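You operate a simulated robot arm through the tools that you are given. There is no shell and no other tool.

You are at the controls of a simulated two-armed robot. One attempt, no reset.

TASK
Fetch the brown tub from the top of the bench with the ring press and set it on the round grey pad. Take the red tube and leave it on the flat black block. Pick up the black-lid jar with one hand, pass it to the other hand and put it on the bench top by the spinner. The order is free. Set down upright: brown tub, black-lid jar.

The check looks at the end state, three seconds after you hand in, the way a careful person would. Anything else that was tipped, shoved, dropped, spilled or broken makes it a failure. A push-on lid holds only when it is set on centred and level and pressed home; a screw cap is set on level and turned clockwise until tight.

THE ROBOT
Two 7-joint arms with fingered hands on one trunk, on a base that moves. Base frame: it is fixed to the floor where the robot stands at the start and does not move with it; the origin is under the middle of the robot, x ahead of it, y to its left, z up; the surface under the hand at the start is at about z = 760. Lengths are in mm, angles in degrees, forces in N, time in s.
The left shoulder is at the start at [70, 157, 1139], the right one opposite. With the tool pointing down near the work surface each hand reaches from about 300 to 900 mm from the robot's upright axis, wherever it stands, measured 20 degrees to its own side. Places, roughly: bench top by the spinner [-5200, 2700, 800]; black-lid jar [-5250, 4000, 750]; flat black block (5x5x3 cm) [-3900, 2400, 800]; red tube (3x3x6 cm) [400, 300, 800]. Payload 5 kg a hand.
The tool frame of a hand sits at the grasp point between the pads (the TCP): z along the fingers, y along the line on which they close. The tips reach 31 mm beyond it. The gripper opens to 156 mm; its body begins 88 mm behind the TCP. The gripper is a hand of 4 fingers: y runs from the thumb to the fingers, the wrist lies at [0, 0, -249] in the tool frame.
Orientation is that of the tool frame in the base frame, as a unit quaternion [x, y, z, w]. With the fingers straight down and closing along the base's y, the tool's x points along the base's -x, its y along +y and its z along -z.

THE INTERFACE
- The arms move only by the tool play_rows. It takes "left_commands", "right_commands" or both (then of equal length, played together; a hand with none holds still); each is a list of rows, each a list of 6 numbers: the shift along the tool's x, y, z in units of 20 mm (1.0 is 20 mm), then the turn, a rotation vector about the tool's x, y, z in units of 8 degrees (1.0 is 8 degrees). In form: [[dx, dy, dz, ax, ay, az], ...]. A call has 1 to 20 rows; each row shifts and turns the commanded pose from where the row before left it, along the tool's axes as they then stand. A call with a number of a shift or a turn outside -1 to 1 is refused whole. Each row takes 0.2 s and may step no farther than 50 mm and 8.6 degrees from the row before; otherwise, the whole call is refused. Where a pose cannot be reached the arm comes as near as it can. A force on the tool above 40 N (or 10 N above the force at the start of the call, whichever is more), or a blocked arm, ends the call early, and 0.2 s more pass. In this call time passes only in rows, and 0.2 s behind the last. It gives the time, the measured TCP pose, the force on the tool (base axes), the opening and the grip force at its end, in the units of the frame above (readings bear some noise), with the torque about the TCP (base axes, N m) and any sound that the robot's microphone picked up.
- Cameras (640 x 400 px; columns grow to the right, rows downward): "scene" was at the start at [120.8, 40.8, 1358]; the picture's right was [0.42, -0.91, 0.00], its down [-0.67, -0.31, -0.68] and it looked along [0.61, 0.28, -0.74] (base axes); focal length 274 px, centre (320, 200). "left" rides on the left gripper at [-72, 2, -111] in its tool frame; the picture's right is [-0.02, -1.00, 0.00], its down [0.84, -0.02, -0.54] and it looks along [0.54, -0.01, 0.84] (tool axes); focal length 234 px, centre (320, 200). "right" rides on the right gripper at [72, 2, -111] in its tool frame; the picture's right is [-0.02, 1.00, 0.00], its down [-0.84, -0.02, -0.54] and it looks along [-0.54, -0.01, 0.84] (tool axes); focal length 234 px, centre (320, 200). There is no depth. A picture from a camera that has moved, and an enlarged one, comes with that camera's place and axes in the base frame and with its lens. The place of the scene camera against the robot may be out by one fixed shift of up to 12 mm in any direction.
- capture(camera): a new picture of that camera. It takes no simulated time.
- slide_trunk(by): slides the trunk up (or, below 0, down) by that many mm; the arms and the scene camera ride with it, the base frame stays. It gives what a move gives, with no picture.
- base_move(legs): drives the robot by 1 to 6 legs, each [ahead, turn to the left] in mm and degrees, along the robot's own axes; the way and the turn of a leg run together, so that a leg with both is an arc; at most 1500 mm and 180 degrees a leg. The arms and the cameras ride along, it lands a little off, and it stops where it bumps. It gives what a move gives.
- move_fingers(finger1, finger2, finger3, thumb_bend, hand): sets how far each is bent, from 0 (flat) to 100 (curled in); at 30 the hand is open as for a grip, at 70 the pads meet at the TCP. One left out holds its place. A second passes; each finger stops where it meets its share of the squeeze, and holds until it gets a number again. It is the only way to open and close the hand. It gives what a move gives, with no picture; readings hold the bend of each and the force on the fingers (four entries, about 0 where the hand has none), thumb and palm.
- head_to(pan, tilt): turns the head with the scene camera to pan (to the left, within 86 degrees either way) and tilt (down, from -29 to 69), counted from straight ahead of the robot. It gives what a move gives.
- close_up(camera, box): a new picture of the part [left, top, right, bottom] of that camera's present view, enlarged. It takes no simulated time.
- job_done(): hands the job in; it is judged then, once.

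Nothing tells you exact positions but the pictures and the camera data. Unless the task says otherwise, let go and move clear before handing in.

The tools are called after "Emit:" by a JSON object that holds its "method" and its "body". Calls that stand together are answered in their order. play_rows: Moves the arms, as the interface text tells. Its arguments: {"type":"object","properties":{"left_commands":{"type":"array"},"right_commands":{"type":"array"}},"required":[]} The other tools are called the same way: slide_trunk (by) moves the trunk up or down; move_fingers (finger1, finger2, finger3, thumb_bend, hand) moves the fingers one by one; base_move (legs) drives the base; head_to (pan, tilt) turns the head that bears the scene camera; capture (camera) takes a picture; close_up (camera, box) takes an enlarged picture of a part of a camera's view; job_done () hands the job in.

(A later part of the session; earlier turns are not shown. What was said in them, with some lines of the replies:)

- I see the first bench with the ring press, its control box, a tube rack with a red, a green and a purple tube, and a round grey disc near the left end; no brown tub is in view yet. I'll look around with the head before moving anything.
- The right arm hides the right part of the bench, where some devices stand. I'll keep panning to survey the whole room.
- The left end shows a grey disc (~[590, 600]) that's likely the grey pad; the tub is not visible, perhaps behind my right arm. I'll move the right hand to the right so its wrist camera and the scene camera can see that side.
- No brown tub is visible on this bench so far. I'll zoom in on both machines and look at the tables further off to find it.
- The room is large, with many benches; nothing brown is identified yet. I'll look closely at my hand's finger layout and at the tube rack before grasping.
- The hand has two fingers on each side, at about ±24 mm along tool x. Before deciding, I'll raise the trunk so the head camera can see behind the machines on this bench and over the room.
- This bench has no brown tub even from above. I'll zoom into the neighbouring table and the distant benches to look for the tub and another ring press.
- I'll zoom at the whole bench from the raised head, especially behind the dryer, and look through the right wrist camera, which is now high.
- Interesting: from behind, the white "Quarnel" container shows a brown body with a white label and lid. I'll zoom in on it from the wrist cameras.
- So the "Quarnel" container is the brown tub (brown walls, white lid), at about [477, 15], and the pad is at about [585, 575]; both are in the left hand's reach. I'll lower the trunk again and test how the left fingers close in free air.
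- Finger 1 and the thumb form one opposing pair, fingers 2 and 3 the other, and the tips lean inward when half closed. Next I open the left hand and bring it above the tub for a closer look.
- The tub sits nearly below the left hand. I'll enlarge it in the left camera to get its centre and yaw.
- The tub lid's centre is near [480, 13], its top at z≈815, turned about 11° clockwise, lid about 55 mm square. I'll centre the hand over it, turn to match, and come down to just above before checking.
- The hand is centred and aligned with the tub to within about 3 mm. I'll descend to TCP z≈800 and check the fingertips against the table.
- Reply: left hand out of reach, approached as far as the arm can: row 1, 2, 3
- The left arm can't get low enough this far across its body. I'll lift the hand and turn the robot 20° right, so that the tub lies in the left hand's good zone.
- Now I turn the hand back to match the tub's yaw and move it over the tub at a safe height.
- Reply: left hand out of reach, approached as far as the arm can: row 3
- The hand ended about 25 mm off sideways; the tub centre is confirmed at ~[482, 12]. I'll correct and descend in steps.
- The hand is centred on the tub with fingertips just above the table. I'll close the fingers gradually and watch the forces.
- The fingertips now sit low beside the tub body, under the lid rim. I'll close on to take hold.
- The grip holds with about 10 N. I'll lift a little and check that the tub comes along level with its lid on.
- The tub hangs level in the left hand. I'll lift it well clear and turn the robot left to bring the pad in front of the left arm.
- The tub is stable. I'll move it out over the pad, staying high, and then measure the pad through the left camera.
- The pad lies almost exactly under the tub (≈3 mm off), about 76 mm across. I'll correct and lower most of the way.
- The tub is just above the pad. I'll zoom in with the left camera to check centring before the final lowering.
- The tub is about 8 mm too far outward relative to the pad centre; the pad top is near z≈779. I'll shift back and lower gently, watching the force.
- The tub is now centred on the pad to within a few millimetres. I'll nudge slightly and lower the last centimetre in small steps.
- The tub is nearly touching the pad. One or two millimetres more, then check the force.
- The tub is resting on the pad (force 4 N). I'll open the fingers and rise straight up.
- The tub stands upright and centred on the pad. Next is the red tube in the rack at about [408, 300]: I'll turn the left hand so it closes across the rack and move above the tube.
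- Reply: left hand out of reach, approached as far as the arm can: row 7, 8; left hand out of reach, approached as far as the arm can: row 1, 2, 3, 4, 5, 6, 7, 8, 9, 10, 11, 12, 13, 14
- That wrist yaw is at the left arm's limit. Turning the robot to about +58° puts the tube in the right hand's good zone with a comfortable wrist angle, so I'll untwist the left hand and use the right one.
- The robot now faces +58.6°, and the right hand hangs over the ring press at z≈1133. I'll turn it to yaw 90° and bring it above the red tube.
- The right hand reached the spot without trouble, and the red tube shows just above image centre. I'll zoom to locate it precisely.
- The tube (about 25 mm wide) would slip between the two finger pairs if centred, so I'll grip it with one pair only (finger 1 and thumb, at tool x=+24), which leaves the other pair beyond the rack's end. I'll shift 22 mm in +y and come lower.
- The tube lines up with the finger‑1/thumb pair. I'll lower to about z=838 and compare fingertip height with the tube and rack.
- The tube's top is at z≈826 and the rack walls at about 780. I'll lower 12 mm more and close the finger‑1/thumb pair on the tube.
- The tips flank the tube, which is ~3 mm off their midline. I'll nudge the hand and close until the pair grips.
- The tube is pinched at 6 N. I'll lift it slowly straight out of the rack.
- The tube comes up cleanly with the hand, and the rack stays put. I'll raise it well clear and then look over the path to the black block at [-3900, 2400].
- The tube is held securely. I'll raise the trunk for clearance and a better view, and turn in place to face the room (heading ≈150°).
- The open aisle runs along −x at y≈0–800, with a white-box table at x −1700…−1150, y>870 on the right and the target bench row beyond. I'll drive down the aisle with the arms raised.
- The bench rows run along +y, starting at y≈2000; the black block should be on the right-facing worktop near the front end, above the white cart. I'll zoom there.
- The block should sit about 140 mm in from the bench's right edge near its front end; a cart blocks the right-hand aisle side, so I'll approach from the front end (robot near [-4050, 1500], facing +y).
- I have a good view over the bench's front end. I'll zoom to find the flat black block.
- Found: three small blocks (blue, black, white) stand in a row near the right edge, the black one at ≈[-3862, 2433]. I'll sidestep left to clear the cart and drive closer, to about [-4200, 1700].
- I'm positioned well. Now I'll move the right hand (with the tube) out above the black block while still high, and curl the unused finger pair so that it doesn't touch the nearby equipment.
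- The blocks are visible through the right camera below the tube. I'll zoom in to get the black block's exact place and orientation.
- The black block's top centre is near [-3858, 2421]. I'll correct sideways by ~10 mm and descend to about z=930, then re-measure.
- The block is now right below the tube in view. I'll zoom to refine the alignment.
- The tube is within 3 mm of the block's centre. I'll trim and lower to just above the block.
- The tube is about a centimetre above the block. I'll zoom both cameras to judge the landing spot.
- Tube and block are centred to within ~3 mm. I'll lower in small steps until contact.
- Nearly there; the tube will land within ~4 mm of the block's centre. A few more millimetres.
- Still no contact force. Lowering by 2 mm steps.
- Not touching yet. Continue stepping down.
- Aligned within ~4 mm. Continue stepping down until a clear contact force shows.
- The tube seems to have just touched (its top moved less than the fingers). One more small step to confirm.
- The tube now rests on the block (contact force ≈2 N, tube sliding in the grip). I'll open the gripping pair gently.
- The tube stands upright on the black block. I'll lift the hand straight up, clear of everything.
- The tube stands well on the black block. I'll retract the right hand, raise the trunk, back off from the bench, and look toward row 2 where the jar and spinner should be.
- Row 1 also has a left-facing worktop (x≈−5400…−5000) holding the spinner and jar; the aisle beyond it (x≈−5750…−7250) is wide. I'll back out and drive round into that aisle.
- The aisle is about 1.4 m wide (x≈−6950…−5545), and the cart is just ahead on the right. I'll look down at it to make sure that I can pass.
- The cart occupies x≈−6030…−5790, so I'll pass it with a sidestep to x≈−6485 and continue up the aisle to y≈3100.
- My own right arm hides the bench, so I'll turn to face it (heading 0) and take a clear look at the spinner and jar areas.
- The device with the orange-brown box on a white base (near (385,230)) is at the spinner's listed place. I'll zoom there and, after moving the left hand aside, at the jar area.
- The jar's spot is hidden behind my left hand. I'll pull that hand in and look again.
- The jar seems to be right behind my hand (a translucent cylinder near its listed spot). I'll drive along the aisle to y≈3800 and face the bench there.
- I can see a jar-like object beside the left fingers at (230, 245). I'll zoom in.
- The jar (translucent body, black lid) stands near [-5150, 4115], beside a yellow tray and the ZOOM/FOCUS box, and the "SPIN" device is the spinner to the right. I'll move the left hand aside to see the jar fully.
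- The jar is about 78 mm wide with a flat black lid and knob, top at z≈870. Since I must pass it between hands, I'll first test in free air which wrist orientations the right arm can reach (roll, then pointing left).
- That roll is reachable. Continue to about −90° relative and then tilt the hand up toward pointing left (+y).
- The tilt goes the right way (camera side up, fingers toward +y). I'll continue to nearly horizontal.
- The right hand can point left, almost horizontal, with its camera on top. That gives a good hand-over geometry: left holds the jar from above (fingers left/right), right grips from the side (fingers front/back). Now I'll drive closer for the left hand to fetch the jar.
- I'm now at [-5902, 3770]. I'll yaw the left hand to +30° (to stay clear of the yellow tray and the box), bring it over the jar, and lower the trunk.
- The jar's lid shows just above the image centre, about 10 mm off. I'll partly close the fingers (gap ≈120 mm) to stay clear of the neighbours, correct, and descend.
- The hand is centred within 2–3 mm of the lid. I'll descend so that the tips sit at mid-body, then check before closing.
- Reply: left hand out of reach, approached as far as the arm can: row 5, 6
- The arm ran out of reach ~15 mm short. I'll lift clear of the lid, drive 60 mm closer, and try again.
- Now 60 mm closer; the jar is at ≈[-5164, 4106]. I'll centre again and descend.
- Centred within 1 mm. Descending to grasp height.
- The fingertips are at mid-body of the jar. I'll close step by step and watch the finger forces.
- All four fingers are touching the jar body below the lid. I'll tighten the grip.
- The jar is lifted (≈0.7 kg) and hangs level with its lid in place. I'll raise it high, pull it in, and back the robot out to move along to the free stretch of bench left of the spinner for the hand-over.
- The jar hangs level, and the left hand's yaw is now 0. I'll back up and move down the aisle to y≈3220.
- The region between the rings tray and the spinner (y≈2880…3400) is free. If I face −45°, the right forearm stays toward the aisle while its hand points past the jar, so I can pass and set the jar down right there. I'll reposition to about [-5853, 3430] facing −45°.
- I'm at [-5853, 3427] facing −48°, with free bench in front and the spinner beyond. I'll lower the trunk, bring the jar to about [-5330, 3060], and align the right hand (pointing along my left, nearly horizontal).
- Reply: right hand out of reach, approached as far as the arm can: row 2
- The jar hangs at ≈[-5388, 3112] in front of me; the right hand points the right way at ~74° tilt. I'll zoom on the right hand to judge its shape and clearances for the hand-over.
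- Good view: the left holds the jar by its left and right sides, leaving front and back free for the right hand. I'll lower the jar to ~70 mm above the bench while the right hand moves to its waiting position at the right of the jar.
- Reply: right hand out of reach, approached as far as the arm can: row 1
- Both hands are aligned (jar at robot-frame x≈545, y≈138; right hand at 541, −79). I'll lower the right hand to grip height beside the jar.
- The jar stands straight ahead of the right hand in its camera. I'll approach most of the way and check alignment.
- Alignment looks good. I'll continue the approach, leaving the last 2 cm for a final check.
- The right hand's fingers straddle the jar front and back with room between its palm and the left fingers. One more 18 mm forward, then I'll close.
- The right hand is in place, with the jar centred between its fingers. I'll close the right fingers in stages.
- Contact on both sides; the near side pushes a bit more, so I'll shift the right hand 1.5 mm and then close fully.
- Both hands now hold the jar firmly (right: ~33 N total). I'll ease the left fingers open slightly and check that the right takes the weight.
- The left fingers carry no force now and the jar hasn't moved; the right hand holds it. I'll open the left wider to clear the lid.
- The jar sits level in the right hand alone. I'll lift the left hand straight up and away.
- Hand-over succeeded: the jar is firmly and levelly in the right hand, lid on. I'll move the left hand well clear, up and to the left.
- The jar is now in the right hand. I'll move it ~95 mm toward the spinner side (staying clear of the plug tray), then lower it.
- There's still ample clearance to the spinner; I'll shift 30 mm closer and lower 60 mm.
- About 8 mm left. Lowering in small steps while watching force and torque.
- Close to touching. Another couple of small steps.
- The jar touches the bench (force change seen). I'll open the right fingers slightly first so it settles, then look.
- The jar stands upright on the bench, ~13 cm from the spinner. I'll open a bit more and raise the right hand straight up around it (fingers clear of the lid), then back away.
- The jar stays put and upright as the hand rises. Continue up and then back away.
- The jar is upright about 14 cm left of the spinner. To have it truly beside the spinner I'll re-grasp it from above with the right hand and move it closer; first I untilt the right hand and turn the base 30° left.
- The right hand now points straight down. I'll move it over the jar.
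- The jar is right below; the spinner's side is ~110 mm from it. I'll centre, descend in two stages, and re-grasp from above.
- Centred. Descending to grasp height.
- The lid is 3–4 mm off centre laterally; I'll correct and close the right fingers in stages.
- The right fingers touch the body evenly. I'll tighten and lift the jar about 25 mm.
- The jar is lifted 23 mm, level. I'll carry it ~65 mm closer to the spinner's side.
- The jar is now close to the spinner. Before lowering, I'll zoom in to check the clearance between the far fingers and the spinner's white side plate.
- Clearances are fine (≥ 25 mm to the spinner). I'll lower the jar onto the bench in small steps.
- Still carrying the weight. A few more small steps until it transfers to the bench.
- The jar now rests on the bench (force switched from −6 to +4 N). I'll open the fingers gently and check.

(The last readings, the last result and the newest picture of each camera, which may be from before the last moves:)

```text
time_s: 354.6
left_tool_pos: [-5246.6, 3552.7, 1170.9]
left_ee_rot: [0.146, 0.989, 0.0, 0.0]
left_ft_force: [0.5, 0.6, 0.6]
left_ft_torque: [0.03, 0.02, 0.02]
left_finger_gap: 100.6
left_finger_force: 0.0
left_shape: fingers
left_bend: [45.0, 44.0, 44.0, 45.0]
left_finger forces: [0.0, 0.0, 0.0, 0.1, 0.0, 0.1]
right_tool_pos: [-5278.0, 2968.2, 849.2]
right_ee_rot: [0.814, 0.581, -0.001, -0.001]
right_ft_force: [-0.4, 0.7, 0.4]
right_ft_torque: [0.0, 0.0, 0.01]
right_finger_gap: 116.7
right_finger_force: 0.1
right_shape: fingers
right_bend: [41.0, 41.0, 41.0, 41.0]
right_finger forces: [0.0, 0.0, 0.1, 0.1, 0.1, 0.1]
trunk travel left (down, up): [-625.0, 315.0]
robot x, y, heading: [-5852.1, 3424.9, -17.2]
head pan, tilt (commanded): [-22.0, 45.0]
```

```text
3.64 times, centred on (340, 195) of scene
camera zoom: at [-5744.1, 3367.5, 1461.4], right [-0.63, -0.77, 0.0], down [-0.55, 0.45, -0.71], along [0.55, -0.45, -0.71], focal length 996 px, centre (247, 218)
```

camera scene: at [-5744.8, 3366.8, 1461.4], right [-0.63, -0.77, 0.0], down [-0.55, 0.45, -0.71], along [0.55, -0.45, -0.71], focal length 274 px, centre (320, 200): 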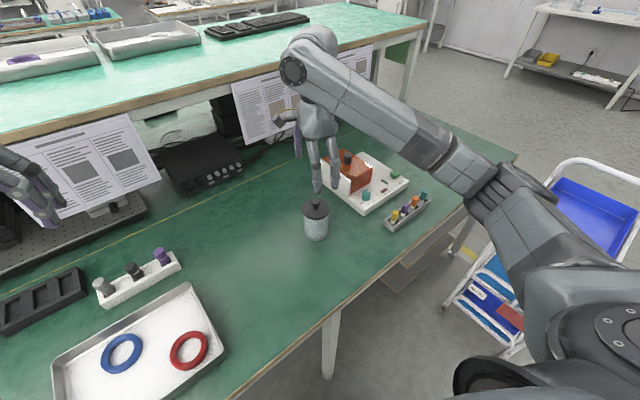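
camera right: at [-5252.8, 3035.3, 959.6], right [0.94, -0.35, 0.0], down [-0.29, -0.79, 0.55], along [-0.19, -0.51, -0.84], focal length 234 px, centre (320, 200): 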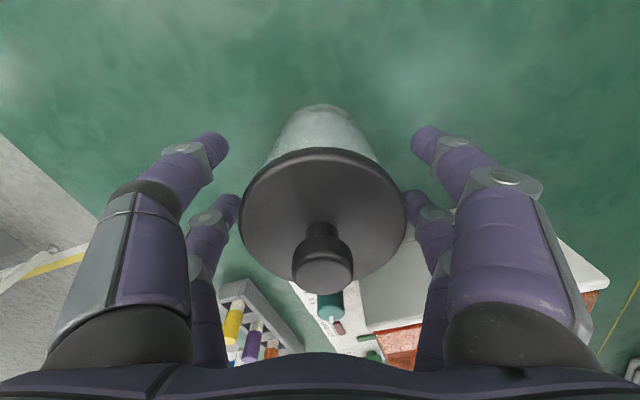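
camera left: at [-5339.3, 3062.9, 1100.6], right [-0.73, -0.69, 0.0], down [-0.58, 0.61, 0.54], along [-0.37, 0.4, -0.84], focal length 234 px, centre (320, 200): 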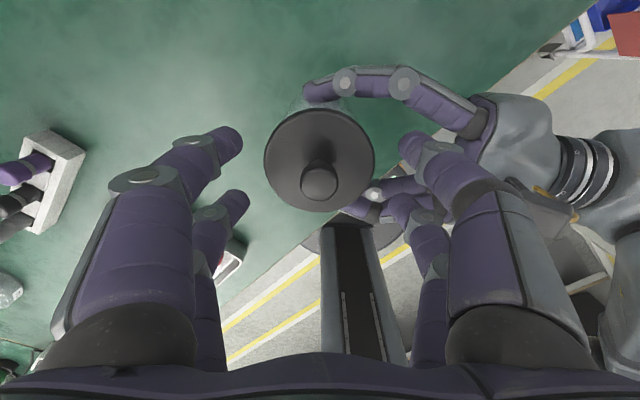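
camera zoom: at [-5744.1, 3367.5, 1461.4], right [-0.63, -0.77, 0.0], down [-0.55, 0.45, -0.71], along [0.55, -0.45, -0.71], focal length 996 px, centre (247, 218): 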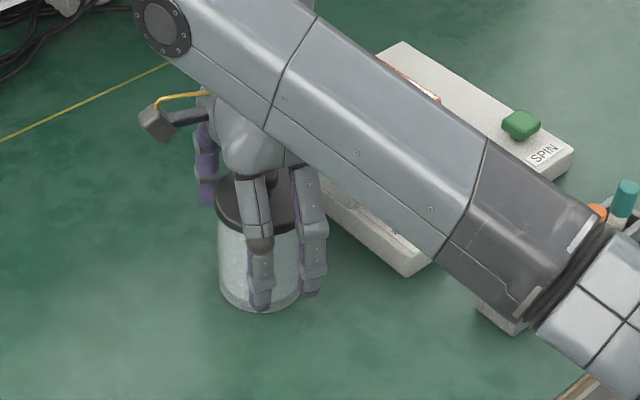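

Released cleanly. Raising the right hand straight up, then checking the jar.

Emit:
{"method": "play_rows", "body": {"right_commands": [[0, 0, -0.3, 0, 0, 0], [0, 0, -0.6, 0, 0, 0], [0, 0, -1, 0, 0, 0], [0, 0, -1, 0, 0, 0], [0, 0, -1, 0, 0, 0], [0, 0, -1, 0, 0, 0], [0, 0, -1, 0, 0, 0], [0, 0, -1, 0, 0, 0], [0, 0, -1, 0, 0, 0], [0, 0, -1, 0, 0, 0], [0, 0, -1, 0, 0, 0], [0, 0, -1, 0, 0, 0]]}}

Emit:
{"method": "capture", "body": {"camera": "right"}}

Emit:
{"method": "slide_trunk", "body": {"by": 200}}

Emit:
{"method": "capture", "body": {"camera": "scene"}}

Emit:
{"method": "close_up", "body": {"camera": "scene", "box": [250, 150, 430, 290]}}

```text
time_s: 357.2
left_tool_pos: [-5247.4, 3551.2, 1169.6]
left_ee_rot: [0.146, 0.989, 0.0, 0.0]
left_ft_force: [0.3, -0.1, -0.3]
left_ft_torque: [-0.01, 0.02, 0.04]
left_finger_gap: 100.4
left_finger_force: 0.2
left_shape: fingers
left_bend: [45.0, 44.0, 44.0, 45.0]
left_finger forces: [0.1, 0.0, 0.0, 0.1, 0.0, 0.1]
right_tool_pos: [-5278.1, 2968.8, 1067.3]
right_ee_rot: [0.814, 0.58, -0.001, 0.0]
right_ft_force: [0.0, 0.2, -0.6]
right_ft_torque: [0.0, -0.02, -0.02]
right_finger_gap: 116.6
right_finger_force: 0.1
right_shape: fingers
right_bend: [41.0, 41.0, 41.0, 41.0]
right_finger forces: [0.1, 0.0, 0.0, 0.0, 0.1, 0.0]
trunk travel left (down, up): [-625.0, 315.0]
robot x, y, heading: [-5855.0, 3425.1, -17.6]
head pan, tilt (commanded): [-22.0, 45.0]
```

```text
taken
camera right: at [-5254.2, 3034.8, 1178.6], right [0.94, -0.35, 0.0], down [-0.29, -0.79, 0.54], along [-0.19, -0.51, -0.84], focal length 234 px, centre (320, 200)
```

right: 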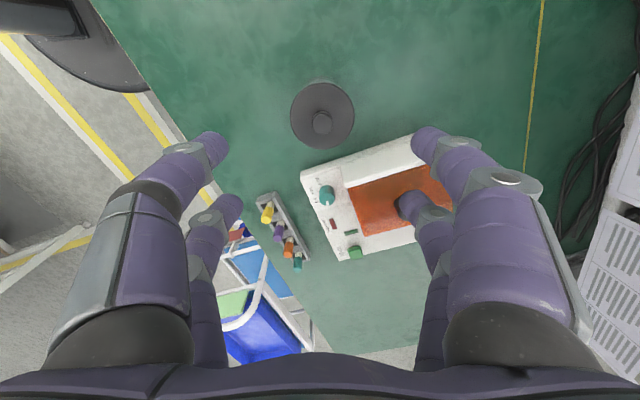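

```text
time_s: 359.4
left_tool_pos: [-5246.9, 3552.4, 1370.7]
left_ee_rot: [0.146, 0.989, 0.0, 0.0]
left_ft_force: [0.5, 1.2, 0.0]
left_ft_torque: [0.02, 0.03, 0.02]
left_finger_gap: 100.7
left_finger_force: 0.2
left_shape: fingers
left_bend: [45.0, 44.0, 44.0, 45.0]
left_finger forces: [0.0, 0.1, 0.0, 0.1, 0.0, 0.0]
right_tool_pos: [-5278.4, 2968.9, 1268.8]
right_ee_rot: [0.814, 0.581, 0.0, 0.0]
right_ft_force: [-0.3, 0.4, -0.7]
right_ft_torque: [-0.03, 0.01, 0.01]
right_finger_gap: 116.5
right_finger_force: 0.0
right_shape: fingers
right_bend: [41.0, 41.0, 41.0, 41.0]
right_finger forces: [0.1, 0.0, 0.1, 0.0, 0.1, 0.0]
trunk travel left (down, up): [-825.0, 115.0]
robot x, y, heading: [-5853.0, 3425.5, -17.1]
head pan, tilt (commanded): [-22.0, 45.0]
```

```text
taken
camera scene: at [-5744.0, 3367.5, 1661.3], right [-0.63, -0.77, 0.0], down [-0.55, 0.45, -0.71], along [0.55, -0.45, -0.71], focal length 274 px, centre (320, 200)
```

scene: 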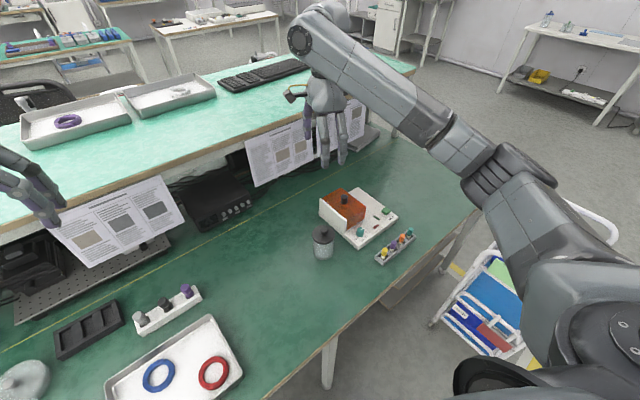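

```text
2.86 times, centred on (340, 220) of scene
camera zoom: at [-5744.0, 3367.5, 1661.3], right [-0.63, -0.77, 0.0], down [-0.55, 0.45, -0.71], along [0.55, -0.45, -0.71], focal length 783 px, centre (263, 143)
```

zoom: 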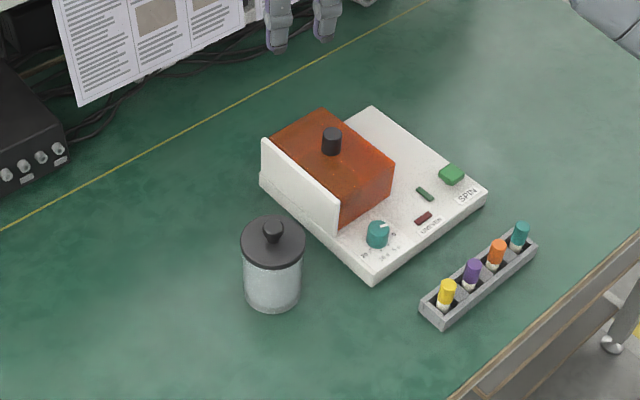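

All three jobs are done: the brown tub stands on the round grey pad, the red tube stands on the flat black block, and the jar went from the left hand to the right and now stands upright beside the spinner. Both hands are empty and clear, so I'm handing in.

Emit:
{"method": "job_done", "body": {}}

```text
The job is handed in.
```

I finished all three jobs and handed in. No result came back, so this is what the cameras showed, not a confirmed pass.

- **Brown tub:** it is on the round grey pad on the ring-press bench, upright, close to centred, lid on. It was the square container labelled "Quarnel", with a white lid and brown sides. I took the grey disc at the left end of that bench to be the round grey pad.
- **Red tube:** it is standing upright on the flat black block, the middle one of the blue, black and white blocks. I last saw it right after letting go and did not go back to look again.
- **Black-lid jar:** it is upright with its lid on, roughly 6 cm from the side of the spinner. I picked it up with the left hand and passed it to the right in mid-air. The right hand first set it down about 11–14 cm away, then picked it up again and moved it closer.

Both hands were empty and clear when I handed in, and I saw nothing else moved or knocked over.
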